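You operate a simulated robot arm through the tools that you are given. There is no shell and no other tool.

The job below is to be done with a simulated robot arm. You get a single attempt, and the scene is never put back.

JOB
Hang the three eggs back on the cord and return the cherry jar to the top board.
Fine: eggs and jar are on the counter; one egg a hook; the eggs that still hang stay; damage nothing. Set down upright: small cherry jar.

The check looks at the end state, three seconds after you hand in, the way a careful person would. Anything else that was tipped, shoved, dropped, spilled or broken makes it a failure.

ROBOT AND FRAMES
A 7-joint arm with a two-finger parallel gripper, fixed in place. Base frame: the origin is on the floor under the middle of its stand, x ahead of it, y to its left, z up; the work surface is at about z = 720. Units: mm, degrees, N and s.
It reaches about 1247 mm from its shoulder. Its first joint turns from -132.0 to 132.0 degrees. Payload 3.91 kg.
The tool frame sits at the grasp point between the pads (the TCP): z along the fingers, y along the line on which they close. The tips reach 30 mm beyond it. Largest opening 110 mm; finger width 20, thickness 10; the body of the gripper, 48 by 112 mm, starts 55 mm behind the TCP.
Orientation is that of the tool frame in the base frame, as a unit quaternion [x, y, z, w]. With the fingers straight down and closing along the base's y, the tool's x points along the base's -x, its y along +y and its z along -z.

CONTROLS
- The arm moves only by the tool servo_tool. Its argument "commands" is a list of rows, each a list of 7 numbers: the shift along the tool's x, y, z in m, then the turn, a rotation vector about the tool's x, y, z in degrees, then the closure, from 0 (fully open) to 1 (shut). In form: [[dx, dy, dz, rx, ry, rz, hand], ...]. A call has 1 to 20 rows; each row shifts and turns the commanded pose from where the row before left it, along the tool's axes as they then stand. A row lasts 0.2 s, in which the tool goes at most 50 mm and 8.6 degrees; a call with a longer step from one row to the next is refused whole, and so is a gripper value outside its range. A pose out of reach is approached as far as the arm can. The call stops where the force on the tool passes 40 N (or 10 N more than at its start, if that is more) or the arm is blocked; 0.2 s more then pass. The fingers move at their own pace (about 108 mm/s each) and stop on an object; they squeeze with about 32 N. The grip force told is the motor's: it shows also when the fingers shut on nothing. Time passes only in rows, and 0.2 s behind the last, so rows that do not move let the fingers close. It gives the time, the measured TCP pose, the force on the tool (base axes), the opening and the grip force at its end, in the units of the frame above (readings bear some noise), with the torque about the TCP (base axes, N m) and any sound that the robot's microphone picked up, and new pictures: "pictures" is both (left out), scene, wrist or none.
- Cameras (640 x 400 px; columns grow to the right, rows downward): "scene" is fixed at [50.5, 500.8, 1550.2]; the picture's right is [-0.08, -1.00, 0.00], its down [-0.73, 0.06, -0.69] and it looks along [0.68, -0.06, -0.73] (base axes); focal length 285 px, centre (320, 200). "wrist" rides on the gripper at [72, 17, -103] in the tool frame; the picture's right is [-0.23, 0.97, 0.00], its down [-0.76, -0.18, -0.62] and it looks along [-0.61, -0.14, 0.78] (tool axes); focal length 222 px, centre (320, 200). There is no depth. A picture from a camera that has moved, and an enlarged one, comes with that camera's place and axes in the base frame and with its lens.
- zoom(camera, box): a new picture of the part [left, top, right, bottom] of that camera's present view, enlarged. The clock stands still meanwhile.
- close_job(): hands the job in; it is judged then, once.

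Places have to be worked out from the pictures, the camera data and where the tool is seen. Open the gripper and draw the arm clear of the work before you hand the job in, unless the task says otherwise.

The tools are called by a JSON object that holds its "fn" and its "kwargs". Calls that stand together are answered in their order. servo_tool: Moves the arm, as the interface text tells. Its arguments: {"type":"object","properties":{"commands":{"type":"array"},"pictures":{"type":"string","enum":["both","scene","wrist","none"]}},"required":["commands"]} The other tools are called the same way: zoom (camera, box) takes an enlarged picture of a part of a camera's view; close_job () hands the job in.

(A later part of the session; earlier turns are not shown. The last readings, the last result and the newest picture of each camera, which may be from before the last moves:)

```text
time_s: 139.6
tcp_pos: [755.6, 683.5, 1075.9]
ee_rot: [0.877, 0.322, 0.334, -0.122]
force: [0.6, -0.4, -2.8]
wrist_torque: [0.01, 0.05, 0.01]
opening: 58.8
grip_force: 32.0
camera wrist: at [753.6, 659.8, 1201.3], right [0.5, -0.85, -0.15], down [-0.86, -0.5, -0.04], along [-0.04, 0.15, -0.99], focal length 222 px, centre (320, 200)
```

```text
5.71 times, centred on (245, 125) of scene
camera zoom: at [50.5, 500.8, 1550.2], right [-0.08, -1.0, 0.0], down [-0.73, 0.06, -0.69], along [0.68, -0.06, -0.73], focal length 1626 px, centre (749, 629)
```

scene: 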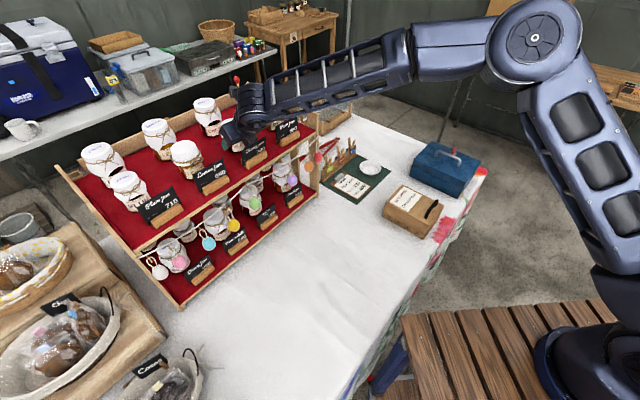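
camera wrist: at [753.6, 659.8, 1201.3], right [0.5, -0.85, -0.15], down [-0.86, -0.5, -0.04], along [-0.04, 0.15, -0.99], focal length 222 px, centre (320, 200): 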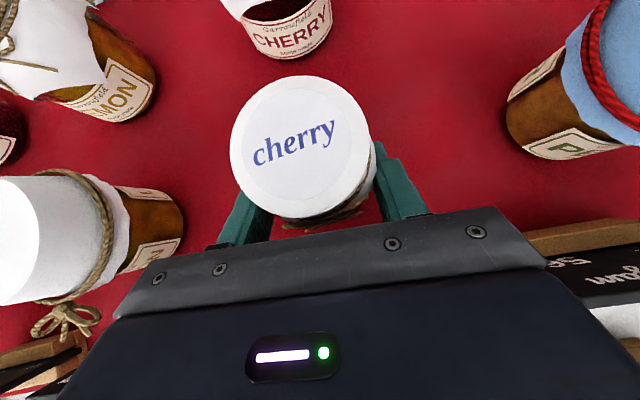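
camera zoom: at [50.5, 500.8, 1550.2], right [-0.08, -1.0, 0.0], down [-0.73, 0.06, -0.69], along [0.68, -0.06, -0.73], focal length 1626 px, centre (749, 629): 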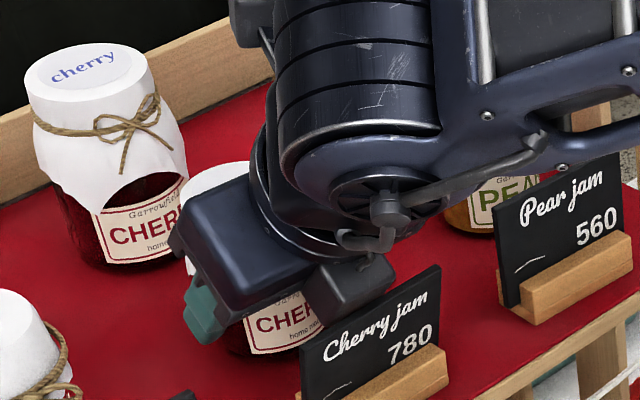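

Contact came earlier than expected: the board is at about z = 1036. I pressed too far and the pads slid about 10 mm down the jar. I'll hold still and read the force before doing anything else.

{"fn": "servo_tool", "kwargs": {"commands": [[0, 0, 0, 0, 0, 0, 1], [0, 0, 0, 0, 0, 0, 1], [0, 0, 0, 0, 0, 0, 1]], "pictures": "both"}}

{"fn": "zoom", "kwargs": {"camera": "wrist", "box": [200, 40, 440, 240]}}

{"fn": "zoom", "kwargs": {"camera": "scene", "box": [215, 105, 265, 150]}}

```text
time_s: 140.4
tcp_pos: [755.4, 684.4, 1081.3]
ee_rot: [0.876, 0.322, 0.336, -0.124]
force: [-0.3, 0.0, -2.7]
wrist_torque: [-0.02, 0.07, 0.0]
opening: 58.9
grip_force: 32.3
camera wrist: at [753.4, 660.2, 1205.6], right [0.5, -0.85, -0.15], down [-0.86, -0.5, -0.05], along [-0.04, 0.15, -0.99], focal length 222 px, centre (320, 200)
```

scene: 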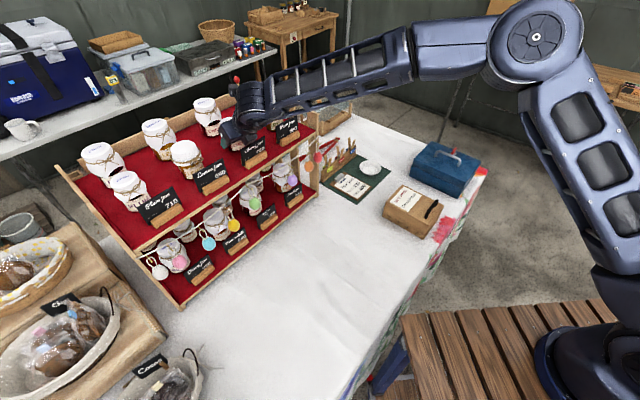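
wrist: 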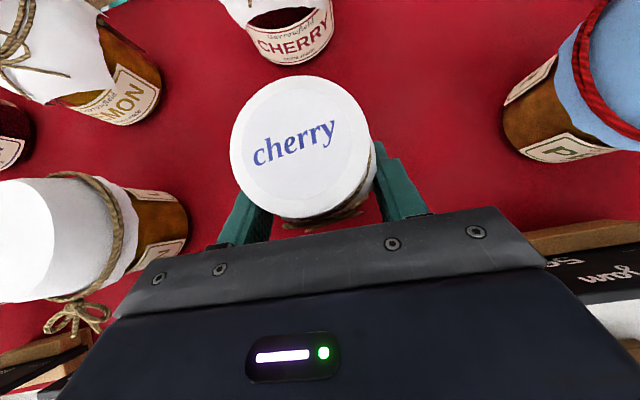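

```text
2.00 times, centred on (320, 140) of wrist
camera zoom: at [753.4, 660.2, 1205.6], right [0.5, -0.85, -0.15], down [-0.86, -0.5, -0.05], along [-0.04, 0.15, -0.99], focal length 444 px, centre (320, 320)
```

zoom: 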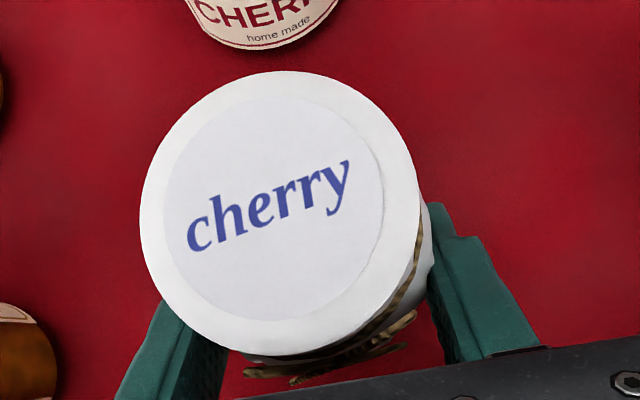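

```text
8.89 times, centred on (240, 128) of scene
camera zoom: at [50.5, 500.8, 1550.2], right [-0.08, -1.0, 0.0], down [-0.73, 0.06, -0.69], along [0.68, -0.06, -0.73], focal length 2530 px, centre (1031, 844)
```

zoom: 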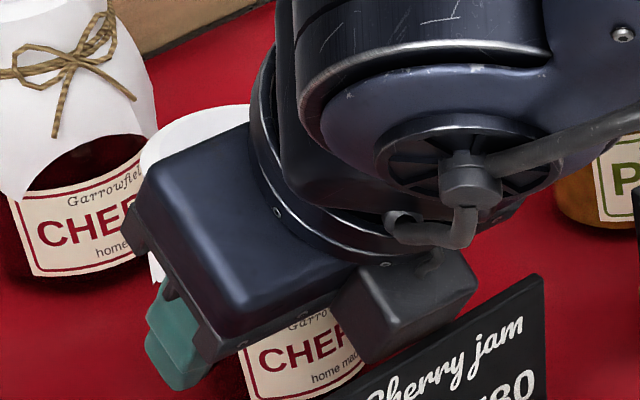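

About 2.7 N is still carried, so the jar is upright and just clear of or barely touching the board. I'll lower in single 1.5 mm steps, checking the force each time.

{"fn": "servo_tool", "kwargs": {"commands": [[-0.001, 0, 0.0011, 0, 0, 0, 1], [0, 0, 0, 0, 0, 0, 1], [0, 0, 0, 0, 0, 0, 1]], "pictures": "none"}}

```text
time_s: 141.2
tcp_pos: [756.4, 685.0, 1080.0]
ee_rot: [0.877, 0.322, 0.336, -0.122]
force: [-0.3, 0.7, -4.4]
wrist_torque: [-0.03, 0.03, 0.05]
opening: 59.0
grip_force: 32.0
```

Still hanging freely (−4.4 N); another small step down.

{"fn": "servo_tool", "kwargs": {"commands": [[-0.001, 0, 0.0011, 0, 0, 0, 1], [0, 0, 0, 0, 0, 0, 1], [0, 0, 0, 0, 0, 0, 1]], "pictures": "none"}}

```text
time_s: 142.0
tcp_pos: [754.7, 685.2, 1077.8]
ee_rot: [0.876, 0.322, 0.336, -0.124]
force: [0.3, 0.4, -2.8]
wrist_torque: [-0.06, 0.04, 0.04]
opening: 58.9
grip_force: 32.0
```

Force is unchanged at −2.8 N, so it is not yet resting on the board; another 1.5 mm.

{"fn": "servo_tool", "kwargs": {"commands": [[-0.001, 0, 0.0011, 0, 0, 0, 1], [0, 0, 0, 0, 0, 0, 1], [0, 0, 0, 0, 0, 0, 1]], "pictures": "none"}}

```text
time_s: 142.8
tcp_pos: [755.3, 685.1, 1075.1]
ee_rot: [0.876, 0.322, 0.337, -0.123]
force: [0.0, -1.0, -1.9]
wrist_torque: [-0.06, 0.04, -0.03]
opening: 58.8
grip_force: 32.1
```

Force is easing (−1.9 N). One more small step.

{"fn": "servo_tool", "kwargs": {"commands": [[-0.0008, 0, 0.0009, 0, 0, 0, 1], [0, 0, 0, 0, 0, 0, 1], [0, 0, 0, 0, 0, 0, 1]], "pictures": "none"}}

```text
time_s: 143.6
tcp_pos: [755.0, 684.6, 1075.8]
ee_rot: [0.876, 0.323, 0.337, -0.124]
force: [6.2, 2.7, 11.2]
wrist_torque: [-0.11, -0.04, 0.04]
opening: 58.8
grip_force: 32.0
```

The jar's front bottom edge now touches the board (11 N). I'll relieve about 0.6 mm of preload, open very gradually so the jar settles flat, then open wide.

{"fn": "servo_tool", "kwargs": {"commands": [[0.0004, 0, -0.0004, 0, 0, 0, 1], [0, 0, 0, 0, 0, 0, 1], [0, 0, 0, 0, 0, 0, 0.46], [0, 0, 0, 0, 0, 0, 0.45], [0, 0, 0, 0, 0, 0, 0.44], [0, 0, 0, 0, 0, 0, 0.43], [0, 0, 0, 0, 0, 0, 0.42], [0, 0, 0, 0, 0, 0, 0.4], [0, 0, 0, 0, 0, 0, 0.38], [0, 0, 0, 0, 0, 0, 0.38]], "pictures": "both"}}

{"fn": "zoom", "kwargs": {"camera": "wrist", "box": [200, 40, 440, 240]}}

{"fn": "zoom", "kwargs": {"camera": "scene", "box": [200, 90, 290, 160]}}

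```text
time_s: 145.8
tcp_pos: [754.1, 684.3, 1073.1]
ee_rot: [0.876, 0.322, 0.337, -0.123]
force: [1.0, 0.1, 0.5]
wrist_torque: [-0.04, 0.02, 0.03]
opening: 68.1
grip_force: 0.1
camera wrist: at [752.5, 660.5, 1199.0], right [0.5, -0.85, -0.15], down [-0.86, -0.5, -0.05], along [-0.04, 0.15, -0.99], focal length 222 px, centre (320, 200)
```

scene: 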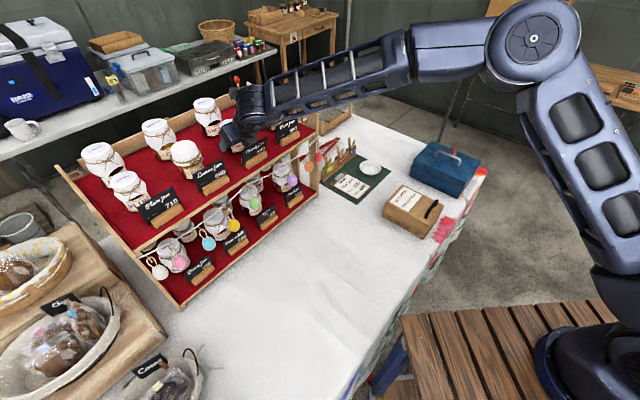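
wrist: 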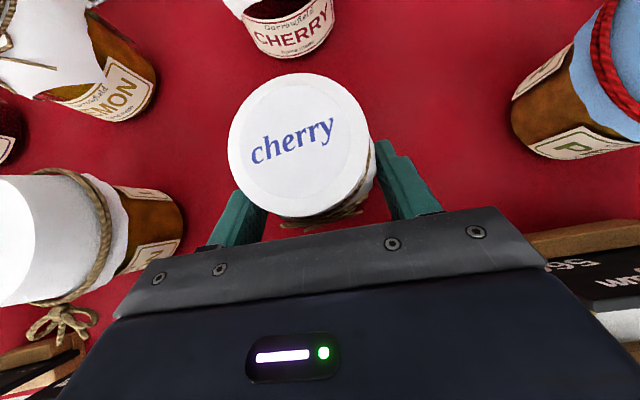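

```text
2.00 times, centred on (320, 140) of wrist
camera zoom: at [752.5, 660.5, 1199.0], right [0.5, -0.85, -0.15], down [-0.86, -0.5, -0.05], along [-0.04, 0.15, -0.99], focal length 444 px, centre (320, 320)
```

zoom: 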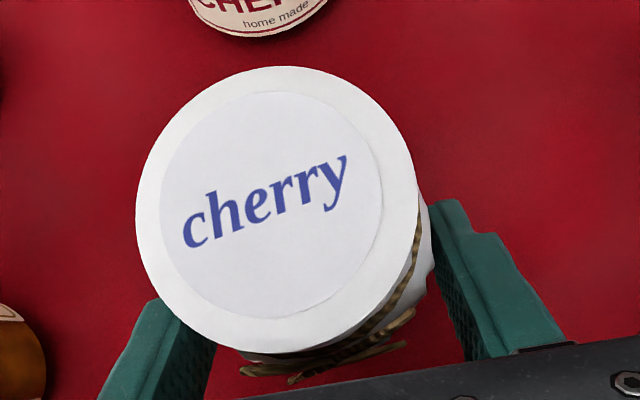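

```text
5.71 times, centred on (245, 125) of scene
camera zoom: at [50.5, 500.8, 1550.2], right [-0.08, -1.0, 0.0], down [-0.73, 0.06, -0.69], along [0.68, -0.06, -0.73], focal length 1626 px, centre (749, 629)
```

zoom: 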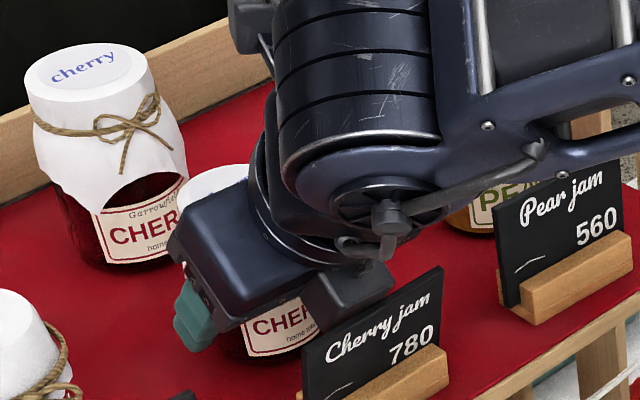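

The jar stands free on the board. I'll open wider, then lift straight up clear of it.

{"fn": "servo_tool", "kwargs": {"commands": [[0, 0, 0, 0, 0, 0, 0.3], [0, 0, 0, 0, 0, 0, 0.22], [0, 0, 0, 0, 0, 0, 0.22], [0.0067, 0, -0.0075, 0, 0, 0, 0.22], [0.0134, 0, -0.0149, 0, 0, 0, 0.22], [0.0201, 0, -0.0224, 0, 0, 0, 0.22], [0.0268, 0, -0.0298, 0, 0, 0, 0.22], [0, 0, 0, 0, 0, 0, 0.22], [0, 0, 0, 0, 0, 0, 0.22]], "pictures": "both"}}

{"fn": "zoom", "kwargs": {"camera": "scene", "box": [200, 90, 290, 160]}}

```text
time_s: 147.8
tcp_pos: [755.7, 685.3, 1175.7]
ee_rot: [0.876, 0.322, 0.336, -0.124]
force: [-0.6, 0.1, 0.5]
wrist_torque: [-0.02, 0.0, 0.03]
opening: 85.8
grip_force: 0.0
camera wrist: at [753.3, 661.1, 1299.0], right [0.5, -0.85, -0.15], down [-0.86, -0.5, -0.05], along [-0.04, 0.15, -0.99], focal length 222 px, centre (320, 200)
```

scene: 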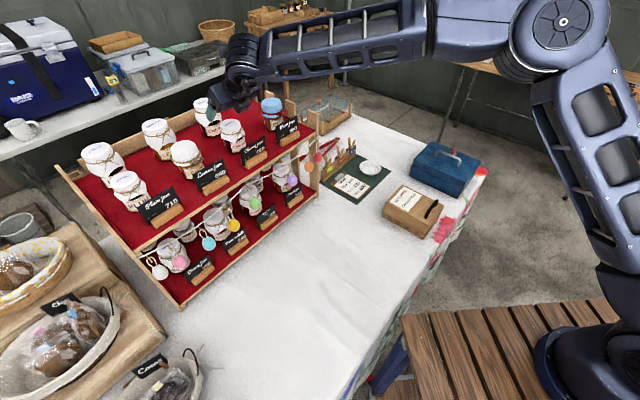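
wrist: 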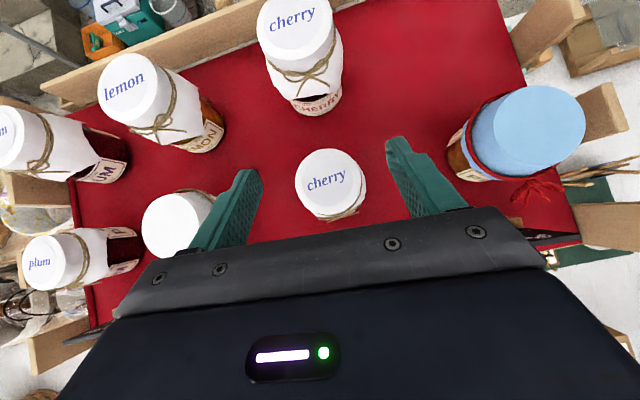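

```text
5.71 times, centred on (245, 125) of scene
camera zoom: at [50.5, 500.8, 1550.2], right [-0.08, -1.0, 0.0], down [-0.73, 0.06, -0.69], along [0.68, -0.06, -0.73], focal length 1626 px, centre (749, 629)
```

zoom: 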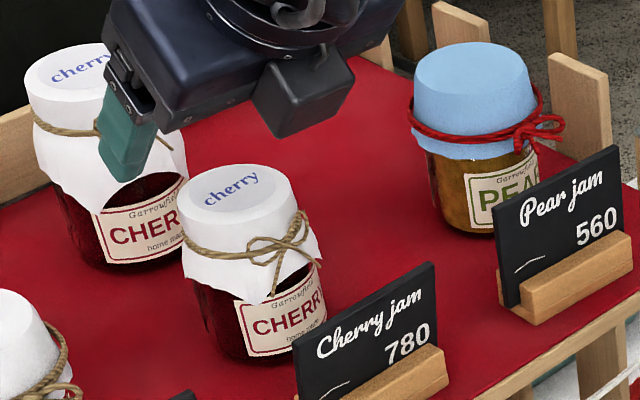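

The jar stands upright in its place with the label facing front. I want to be sure the cherry sign wasn't nudged, so I'll compare it with earlier views using the same crop.

{"fn": "zoom", "kwargs": {"camera": "scene", "box": [180, 70, 340, 190]}}

{"fn": "zoom", "kwargs": {"camera": "scene", "box": [150, 80, 310, 200]}}

{"fn": "zoom", "kwargs": {"camera": "wrist", "box": [260, 120, 600, 280]}}

```text
3.33 times, centred on (260, 130) of scene
camera zoom: at [50.5, 500.8, 1550.2], right [-0.08, -1.0, 0.0], down [-0.73, 0.06, -0.69], along [0.68, -0.06, -0.73], focal length 949 px, centre (520, 433)
```

zoom: 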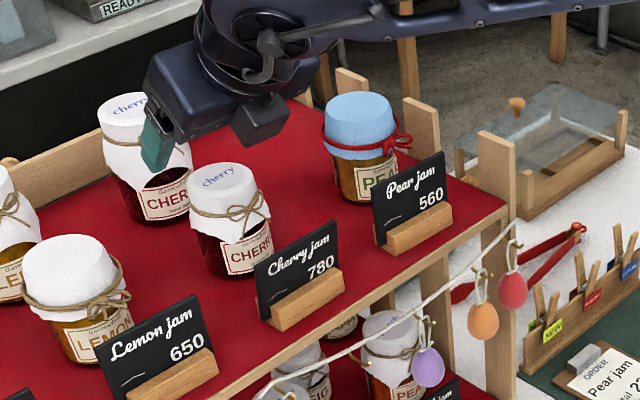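

```text
3.33 times, centred on (230, 140) of scene
camera zoom: at [50.5, 500.8, 1550.2], right [-0.08, -1.0, 0.0], down [-0.73, 0.06, -0.69], along [0.68, -0.06, -0.73], focal length 949 px, centre (620, 400)
```

zoom: 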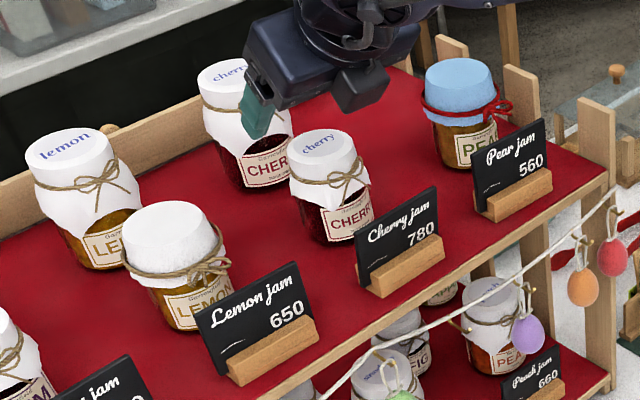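

```text
1.88 times, centred on (430, 200) of wrist
camera zoom: at [753.3, 661.1, 1299.0], right [0.5, -0.85, -0.15], down [-0.86, -0.5, -0.05], along [-0.04, 0.15, -0.99], focal length 418 px, centre (113, 200)
```

zoom: 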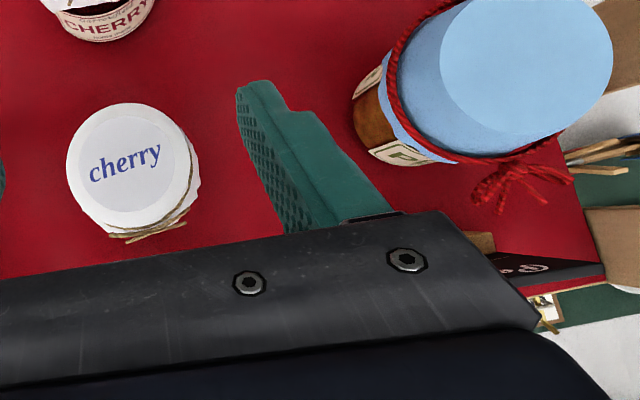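

The cherry sign looks shifted by several millimetres compared with before. I'll zoom closely on it and its neighbours.

{"fn": "zoom", "kwargs": {"camera": "scene", "box": [230, 125, 280, 175]}}

{"fn": "zoom", "kwargs": {"camera": "scene", "box": [190, 150, 240, 200]}}

{"fn": "zoom", "kwargs": {"camera": "scene", "box": [265, 105, 315, 155]}}

```text
8.00 times, centred on (255, 150) of scene
camera zoom: at [50.5, 500.8, 1550.2], right [-0.08, -1.0, 0.0], down [-0.73, 0.06, -0.69], along [0.68, -0.06, -0.73], focal length 2277 px, centre (840, 600)
```

zoom: 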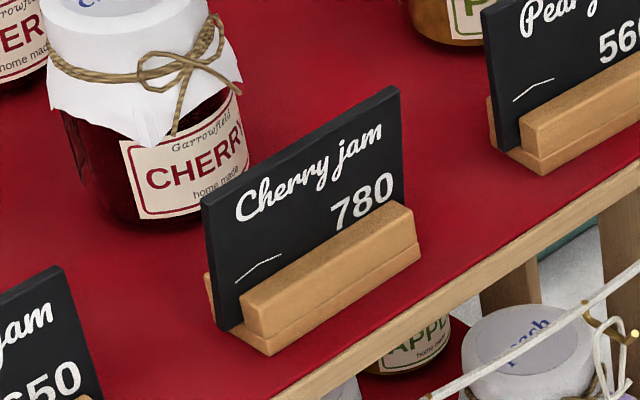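

```text
8.00 times, centred on (215, 175) of scene
camera zoom: at [50.5, 500.8, 1550.2], right [-0.08, -1.0, 0.0], down [-0.73, 0.06, -0.69], along [0.68, -0.06, -0.73], focal length 2277 px, centre (1160, 400)
```

zoom: 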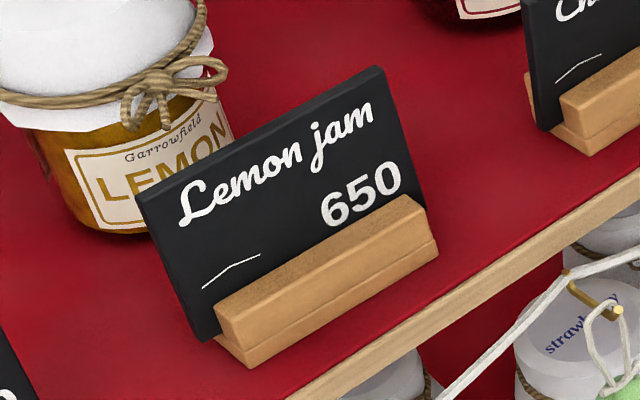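

```text
8.00 times, centred on (290, 130) of scene
camera zoom: at [50.5, 500.8, 1550.2], right [-0.08, -1.0, 0.0], down [-0.73, 0.06, -0.69], along [0.68, -0.06, -0.73], focal length 2277 px, centre (560, 760)
```

zoom: 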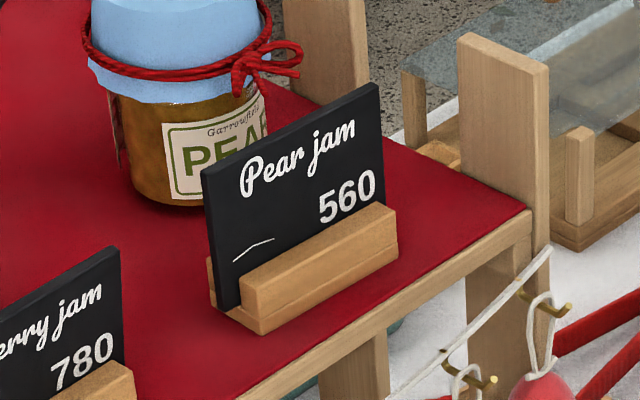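

The sign's top may be a few millimetres forward of where it was. I'll back off to the same overhead viewpoint I used at 121.8 s, so I can compare it directly.

{"fn": "servo_tool", "kwargs": {"commands": [[-0.0141, 0.0005, -0.0332, 0, 0, 0, 0.3], [-0.0141, 0.0005, -0.0332, 0, 0, 0, 0.3], [-0.0141, 0.0005, -0.0332, 0, 0, 0, 0.4], [0, 0, 0, 0, 7.9, 0, 0.4], [0, 0, 0, 0, 7.9, 0, 0.4], [0, 0, 0, 0, 0, 0, 0.4], [0, 0, 0, 0, 0, 0, 0.4], [0, 0, 0, 0, 0, 0, 0.4]], "pictures": "both"}}

{"fn": "zoom", "kwargs": {"camera": "wrist", "box": [160, 0, 560, 220]}}

{"fn": "zoom", "kwargs": {"camera": "scene", "box": [150, 60, 330, 180]}}

```text
time_s: 149.6
tcp_pos: [681.6, 619.2, 1220.2]
ee_rot: [0.821, 0.302, 0.454, -0.167]
force: [0.5, -0.3, -0.4]
wrist_torque: [0.0, 0.0, -0.04]
opening: 65.9
grip_force: 0.0
camera wrist: at [653.8, 573.5, 1336.1], right [0.54, -0.82, -0.19], down [-0.83, -0.47, -0.31], along [0.17, 0.33, -0.93], focal length 222 px, centre (320, 200)
```

scene: 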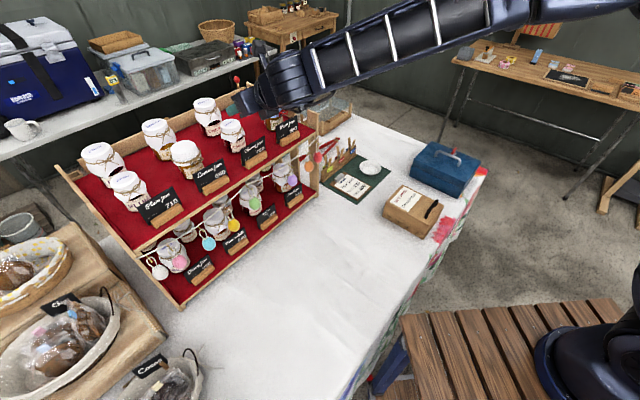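
wrist: 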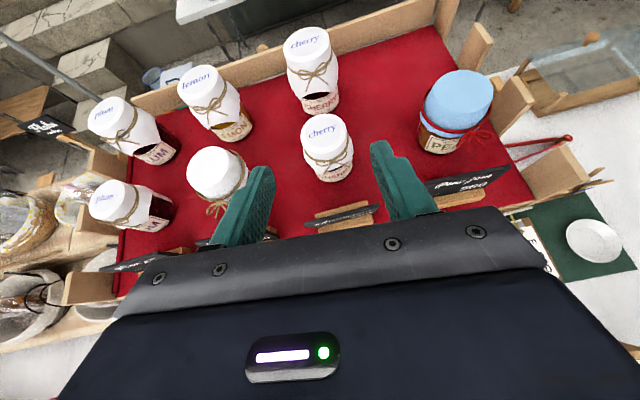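

```text
1.60 times, centred on (360, 110) of wrist
camera zoom: at [653.8, 573.5, 1336.1], right [0.54, -0.82, -0.19], down [-0.83, -0.47, -0.31], along [0.17, 0.33, -0.93], focal length 355 px, centre (256, 344)
```

zoom: 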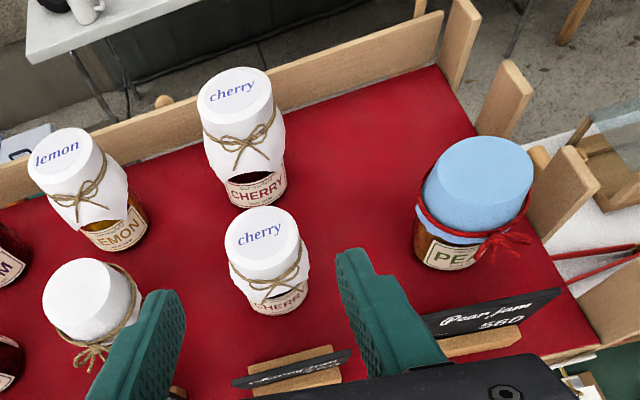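

```text
3.33 times, centred on (240, 120) of scene
camera zoom: at [50.5, 500.8, 1550.2], right [-0.08, -1.0, 0.0], down [-0.73, 0.06, -0.69], along [0.68, -0.06, -0.73], focal length 949 px, centre (587, 467)
```

zoom: 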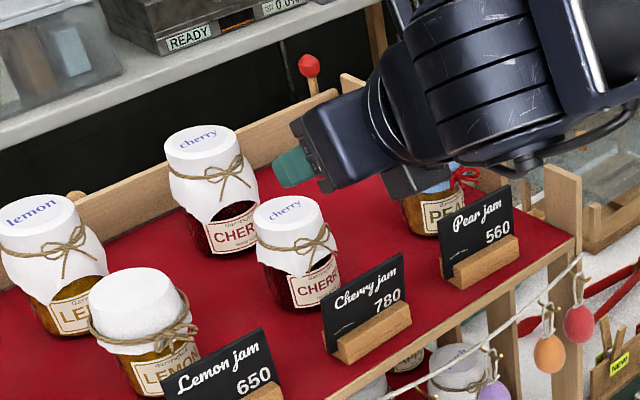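

From above, the cherry sign's card now stands more upright than before: its back ledge is visible, unlike on the other signs. I'll zoom in to understand exactly how it sits.

{"fn": "zoom", "kwargs": {"camera": "wrist", "box": [290, 180, 400, 250]}}

{"fn": "zoom", "kwargs": {"camera": "wrist", "box": [410, 150, 520, 220]}}

{"fn": "zoom", "kwargs": {"camera": "scene", "box": [230, 125, 280, 175]}}

```text
5.71 times, centred on (345, 215) of wrist
camera zoom: at [653.8, 573.5, 1336.1], right [0.54, -0.82, -0.19], down [-0.83, -0.47, -0.31], along [0.17, 0.33, -0.93], focal length 1269 px, centre (177, 114)
```

zoom: 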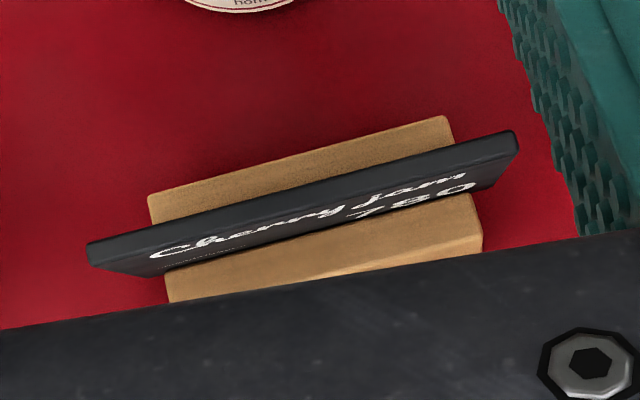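

```text
5.71 times, centred on (465, 185) of wrist
camera zoom: at [653.8, 573.5, 1336.1], right [0.54, -0.82, -0.19], down [-0.83, -0.47, -0.31], along [0.17, 0.33, -0.93], focal length 1269 px, centre (-509, 286)
```

zoom: 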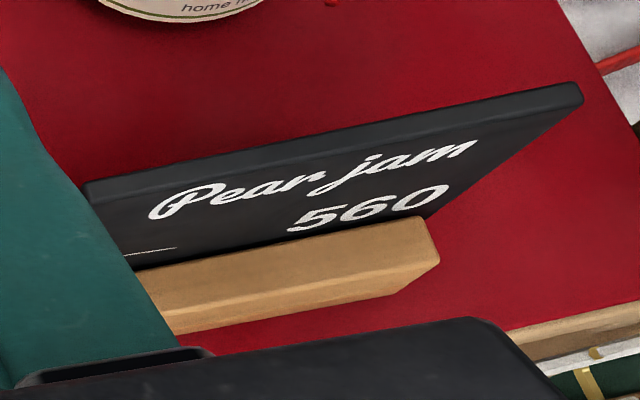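

```text
8.00 times, centred on (255, 150) of scene
camera zoom: at [50.5, 500.8, 1550.2], right [-0.08, -1.0, 0.0], down [-0.73, 0.06, -0.69], along [0.68, -0.06, -0.73], focal length 2277 px, centre (840, 600)
```

zoom: 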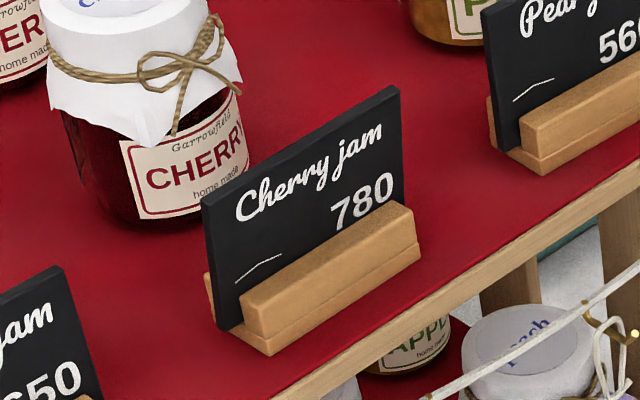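

The sign's card has lost its backward lean relative to the others, so my hand did nudge it during placement. I'll view it from a low front position to see how it rests before deciding on a correction.

{"fn": "servo_tool", "kwargs": {"commands": [[-0.0352, 0.0019, -0.0231, 0, 0, 0, 0.6], [-0.0352, 0.0019, -0.0231, 0, 0, 0, 0.8], [-0.0352, 0.0019, -0.0231, 0, 0, 0, 1], [-0.0352, 0.0019, -0.0231, 0, 0, 0, 1], [-0.0288, 0, 0.0181, 0, 0, 0, 1], [-0.0288, 0, 0.0181, 0, 0, 0, 1], [-0.0288, 0, 0.0181, 0, 0, 0, 1], [0, 0, 0, 0, 6, 0, 1], [0, 0, 0, 0, 6, 0, 1], [0, 0, 0, 0, 0, 0, 1], [0, 0, 0, 0, 0, 0, 1]], "pictures": "both"}}

{"fn": "zoom", "kwargs": {"camera": "wrist", "box": [200, 0, 520, 140]}}

{"fn": "zoom", "kwargs": {"camera": "scene", "box": [190, 80, 310, 190]}}

```text
time_s: 152.0
tcp_pos: [569.3, 514.9, 1046.6]
ee_rot: [0.769, 0.283, 0.538, -0.198]
force: [-0.2, -0.3, 0.7]
wrist_torque: [0.01, 0.0, -0.02]
opening: 0.1
grip_force: 31.8
camera wrist: at [524.6, 453.8, 1150.1], right [0.57, -0.79, -0.21], down [-0.76, -0.41, -0.5], along [0.31, 0.45, -0.84], focal length 222 px, centre (320, 200)
```

scene: 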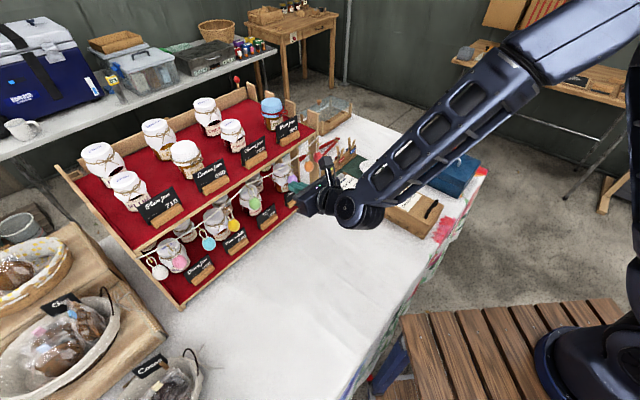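
wrist: 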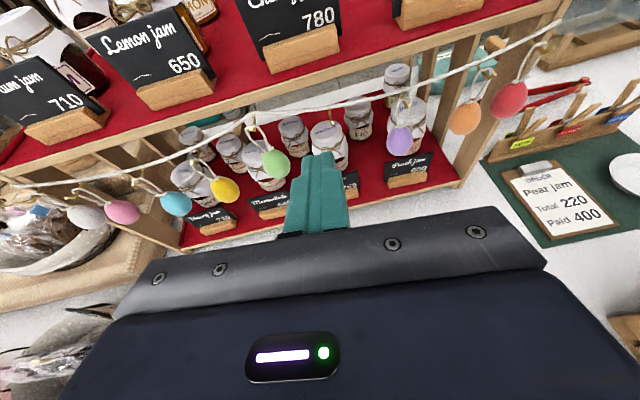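

```text
2.00 times, centred on (360, 70) of wrist
camera zoom: at [524.6, 453.8, 1150.1], right [0.57, -0.79, -0.21], down [-0.76, -0.41, -0.5], along [0.31, 0.45, -0.84], focal length 444 px, centre (240, 460)
```

zoom: 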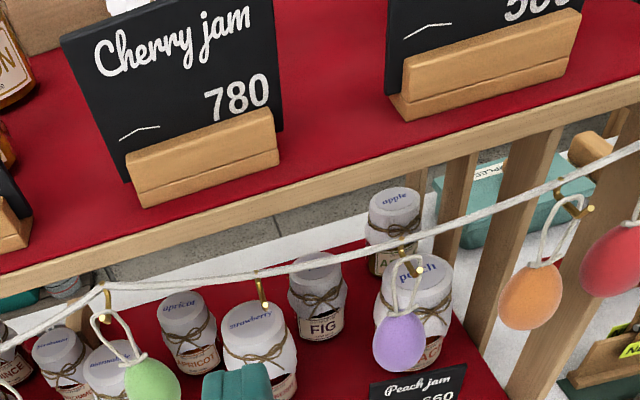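

```text
3.64 times, centred on (250, 135) of scene
camera zoom: at [50.5, 500.8, 1550.2], right [-0.08, -1.0, 0.0], down [-0.73, 0.06, -0.69], along [0.68, -0.06, -0.73], focal length 1035 px, centre (574, 436)
```

zoom: 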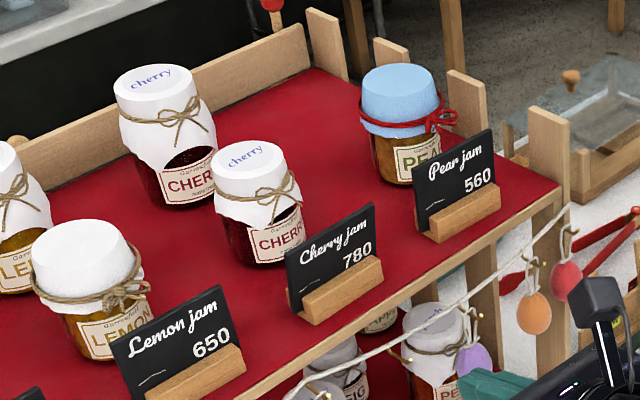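

The jar and sign base sit flat. The sign's card has tipped forward in its slot: its top is about 7–8 mm forward compared with the lemon sign's lean. I'll tease it back with the closed fingertips, with very small pushes near its top edge. First I'll move to a spot in front of it at z≈1092, above the cord.

{"fn": "servo_tool", "kwargs": {"commands": [[0.0235, -0.001, 0.0201, 0, 0, 0, 1], [0.0235, -0.001, 0.0201, 0, 0, 0, 1], [0.0235, -0.001, 0.0201, 0, 0, 0, 1], [0, 0, 0, 0, 0, 0, 1], [0, 0, 0, 0, 0, 0, 1]], "pictures": "both"}}

{"fn": "zoom", "kwargs": {"camera": "wrist", "box": [200, 40, 440, 220]}}

{"fn": "zoom", "kwargs": {"camera": "scene", "box": [220, 110, 320, 190]}}

```text
time_s: 153.2
tcp_pos: [627.6, 566.2, 1092.6]
ee_rot: [0.769, 0.283, 0.537, -0.198]
force: [0.6, 0.3, 0.7]
wrist_torque: [-0.02, -0.02, 0.0]
opening: 0.0
grip_force: 32.3
camera wrist: at [581.2, 506.3, 1195.5], right [0.57, -0.79, -0.21], down [-0.76, -0.41, -0.5], along [0.31, 0.45, -0.84], focal length 222 px, centre (320, 200)
```

scene: 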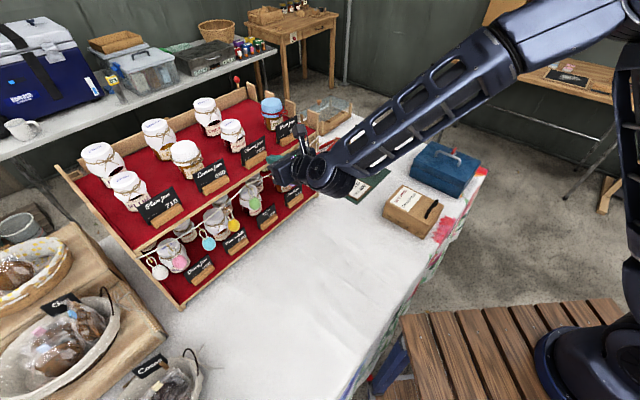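
wrist: 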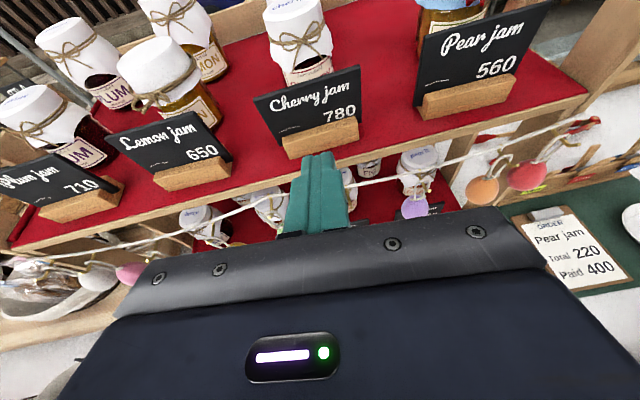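

```text
2.22 times, centred on (320, 130) of wrist
camera zoom: at [581.2, 506.3, 1195.5], right [0.57, -0.79, -0.21], down [-0.76, -0.41, -0.5], along [0.31, 0.45, -0.84], focal length 494 px, centre (320, 356)
```

zoom: 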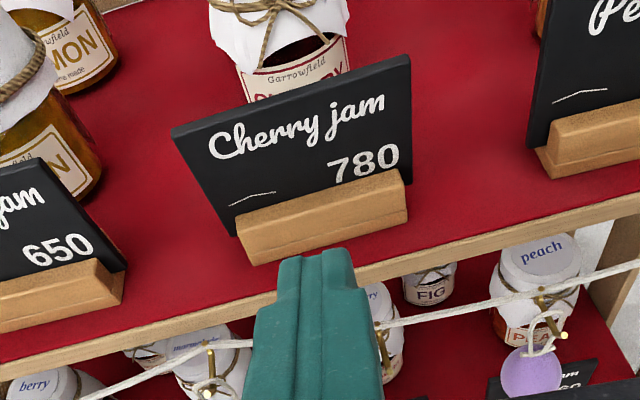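

```text
5.00 times, centred on (270, 150) of scene
camera zoom: at [50.5, 500.8, 1550.2], right [-0.08, -1.0, 0.0], down [-0.73, 0.06, -0.69], along [0.68, -0.06, -0.73], focal length 1423 px, centre (570, 450)
```

zoom: 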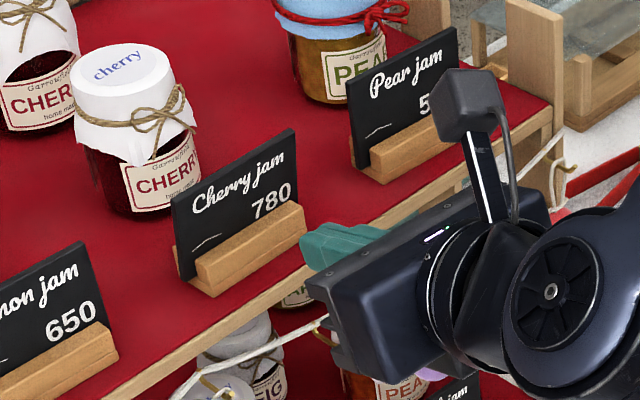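

The card's top edge centre is at about (696,629,1100), and the fingertips are about 61 mm short of it. I'll advance 54 mm, staying just clear, and check.

{"fn": "servo_tool", "kwargs": {"commands": [[0.0062, 0, 0.0169, 0, 0, 0, 1], [0.0062, 0, 0.0169, 0, 0, 0, 1], [0.0062, 0, 0.0169, 0, 0, 0, 1], [0, 0, 0, 0, 0, 0, 1], [0, 0, 0, 0, 0, 0, 1]], "pictures": "both"}}

{"fn": "zoom", "kwargs": {"camera": "wrist", "box": [220, 80, 420, 220]}}

{"fn": "zoom", "kwargs": {"camera": "scene", "box": [220, 110, 320, 190]}}

```text
time_s: 154.4
tcp_pos: [668.5, 602.1, 1090.4]
ee_rot: [0.769, 0.283, 0.537, -0.198]
force: [1.1, -0.5, 0.4]
wrist_torque: [-0.01, 0.0, -0.08]
opening: 0.0
grip_force: 32.3
camera wrist: at [623.6, 541.1, 1194.4], right [0.57, -0.79, -0.21], down [-0.76, -0.41, -0.5], along [0.31, 0.45, -0.84], focal length 222 px, centre (320, 200)
```

scene: 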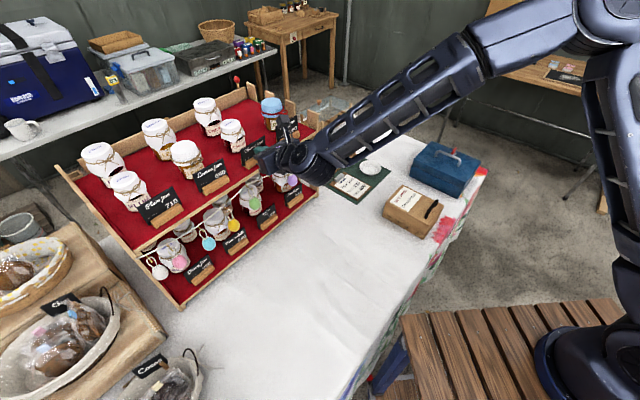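
wrist: 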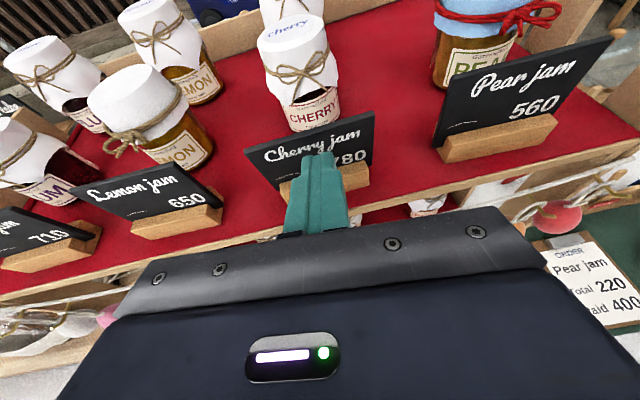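

```text
2.86 times, centred on (320, 150) of wrist
camera zoom: at [623.6, 541.1, 1194.4], right [0.57, -0.79, -0.21], down [-0.76, -0.41, -0.5], along [0.31, 0.45, -0.84], focal length 635 px, centre (320, 343)
```

zoom: 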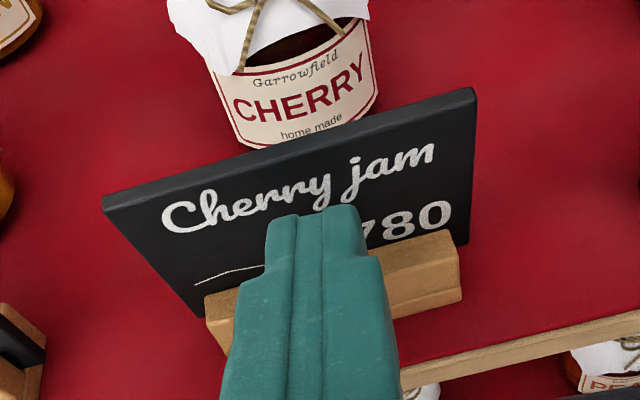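

```text
5.00 times, centred on (270, 150) of scene
camera zoom: at [50.5, 500.8, 1550.2], right [-0.08, -1.0, 0.0], down [-0.73, 0.06, -0.69], along [0.68, -0.06, -0.73], focal length 1423 px, centre (570, 450)
```

zoom: 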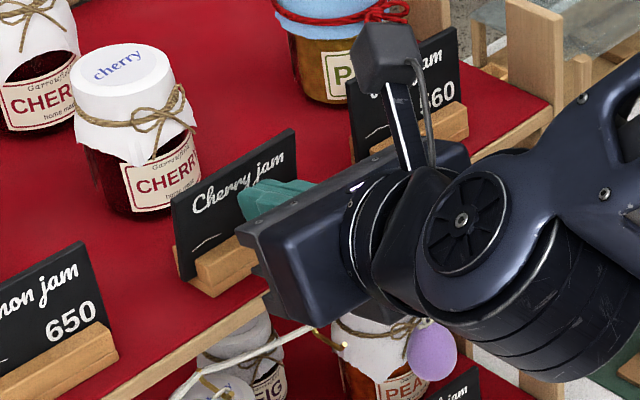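

The tips are about 6 mm short of the card, centred. I'll advance 9 mm slowly, about 2–3 mm past contact, and look.

{"fn": "servo_tool", "kwargs": {"commands": [[0.0007, 0, 0.0019, 0, 0, 0, 1], [0.0007, 0, 0.0019, 0, 0, 0, 1], [0.0007, 0, 0.0019, 0, 0, 0, 1], [0.0007, 0, 0.0019, 0, 0, 0, 1], [0.0003, 0, 0.0009, 0, 0, 0, 1], [0, 0, 0, 0, 0, 0, 1], [0, 0, 0, 0, 0, 0, 1]], "pictures": "both"}}

{"fn": "zoom", "kwargs": {"camera": "wrist", "box": [220, 80, 420, 220]}}

{"fn": "zoom", "kwargs": {"camera": "scene", "box": [230, 125, 280, 175]}}

```text
time_s: 156.0
tcp_pos: [676.6, 609.2, 1093.0]
ee_rot: [0.769, 0.284, 0.537, -0.198]
force: [0.3, -0.1, -0.3]
wrist_torque: [-0.02, 0.0, -0.02]
opening: 0.3
grip_force: 32.2
camera wrist: at [630.9, 548.8, 1196.0], right [0.57, -0.79, -0.21], down [-0.76, -0.41, -0.5], along [0.31, 0.45, -0.84], focal length 222 px, centre (320, 200)
```

scene: 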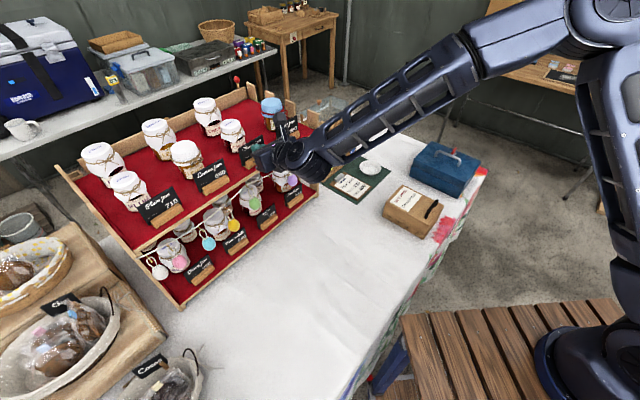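
wrist: 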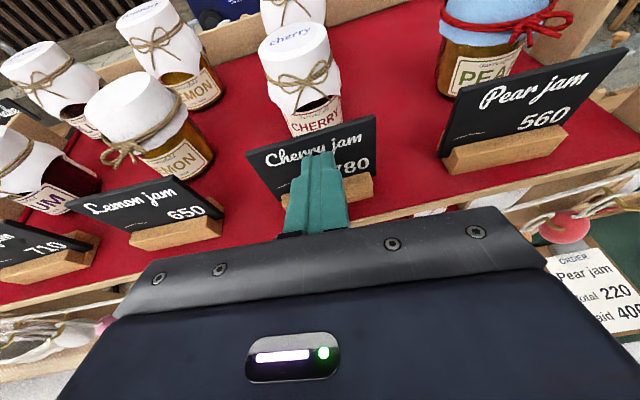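

```text
2.86 times, centred on (320, 150) of wrist
camera zoom: at [630.9, 548.8, 1196.0], right [0.57, -0.79, -0.21], down [-0.76, -0.41, -0.5], along [0.31, 0.45, -0.84], focal length 635 px, centre (320, 343)
```

zoom: 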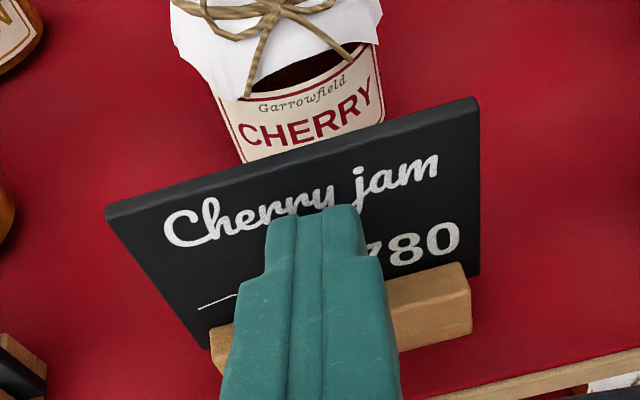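

```text
8.00 times, centred on (255, 150) of scene
camera zoom: at [50.5, 500.8, 1550.2], right [-0.08, -1.0, 0.0], down [-0.73, 0.06, -0.69], along [0.68, -0.06, -0.73], focal length 2277 px, centre (840, 600)
```

zoom: 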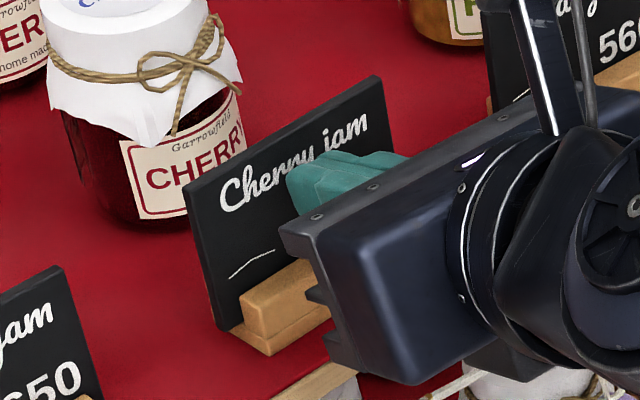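

The card tipped back and now matches its original corner positions. I'll withdraw slowly and verify that it stays.

{"fn": "servo_tool", "kwargs": {"commands": [[-0.0017, 0, -0.0047, 0, 0, 0, 1], [-0.0034, 0, -0.0094, 0, 0, 0, 1], [-0.0069, 0, -0.0188, 0, 0, 0, 1], [-0.0103, 0, -0.0282, 0, 0, 0, 1], [-0.0137, 0, -0.0376, 0, 0, 0, 1], [0, 0, 0, 0, 0, 0, 1], [0, 0, 0, 0, 0, 0, 1]], "pictures": "both"}}

{"fn": "zoom", "kwargs": {"camera": "scene", "box": [230, 125, 280, 175]}}

{"fn": "zoom", "kwargs": {"camera": "scene", "box": [180, 70, 340, 190]}}

{"fn": "zoom", "kwargs": {"camera": "wrist", "box": [200, 0, 520, 180]}}

```text
time_s: 157.6
tcp_pos: [595.1, 542.9, 1096.6]
ee_rot: [0.769, 0.284, 0.537, -0.198]
force: [-0.1, -1.0, 0.1]
wrist_torque: [0.0, 0.02, -0.01]
opening: 0.2
grip_force: 31.5
camera wrist: at [550.6, 482.4, 1199.9], right [0.57, -0.79, -0.21], down [-0.76, -0.41, -0.5], along [0.31, 0.45, -0.84], focal length 222 px, centre (320, 200)
```

scene: 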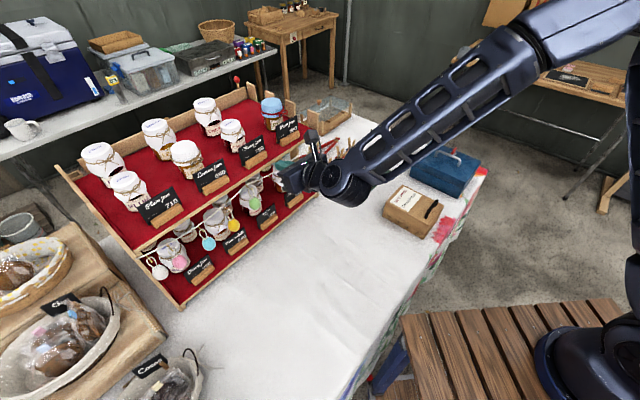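
wrist: 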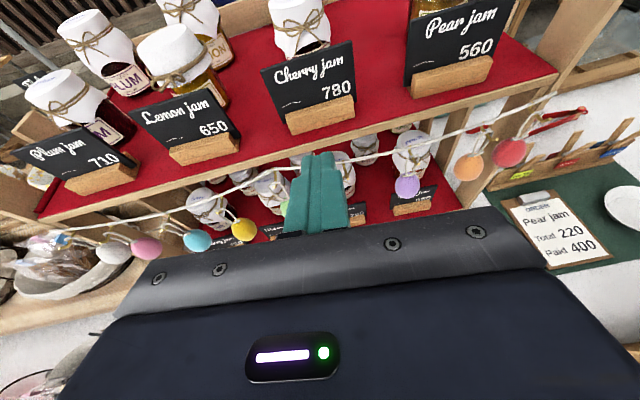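

```text
8.00 times, centred on (255, 150) of scene
camera zoom: at [50.5, 500.8, 1550.2], right [-0.08, -1.0, 0.0], down [-0.73, 0.06, -0.69], along [0.68, -0.06, -0.73], focal length 2277 px, centre (840, 600)
```

zoom: 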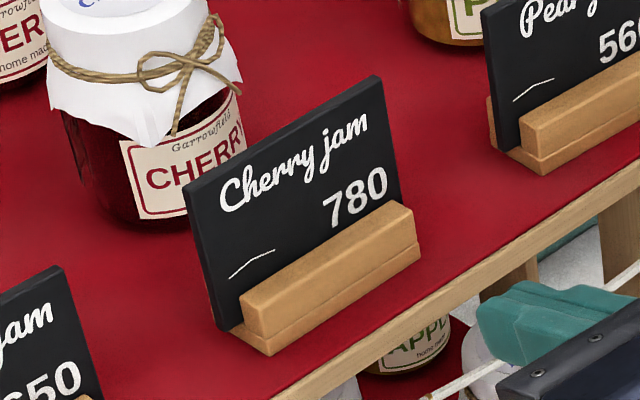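

```text
3.33 times, centred on (260, 130) of scene
camera zoom: at [50.5, 500.8, 1550.2], right [-0.08, -1.0, 0.0], down [-0.73, 0.06, -0.69], along [0.68, -0.06, -0.73], focal length 949 px, centre (520, 433)
```

zoom: 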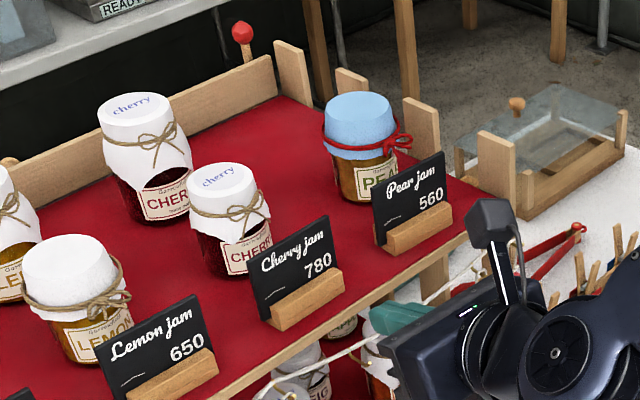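

```text
2.00 times, centred on (360, 90) of wrist
camera zoom: at [550.6, 482.4, 1199.9], right [0.57, -0.79, -0.21], down [-0.76, -0.41, -0.5], along [0.31, 0.45, -0.84], focal length 444 px, centre (240, 420)
```

zoom: 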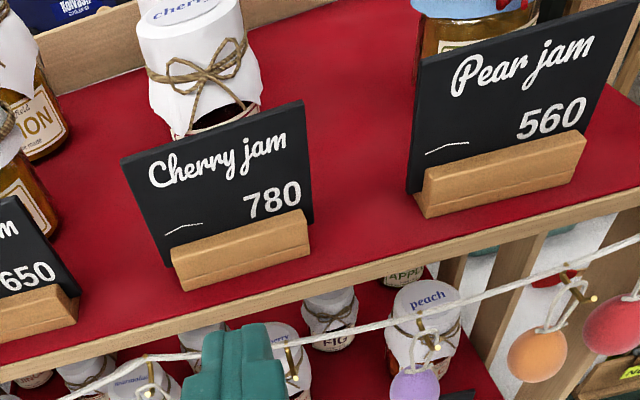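

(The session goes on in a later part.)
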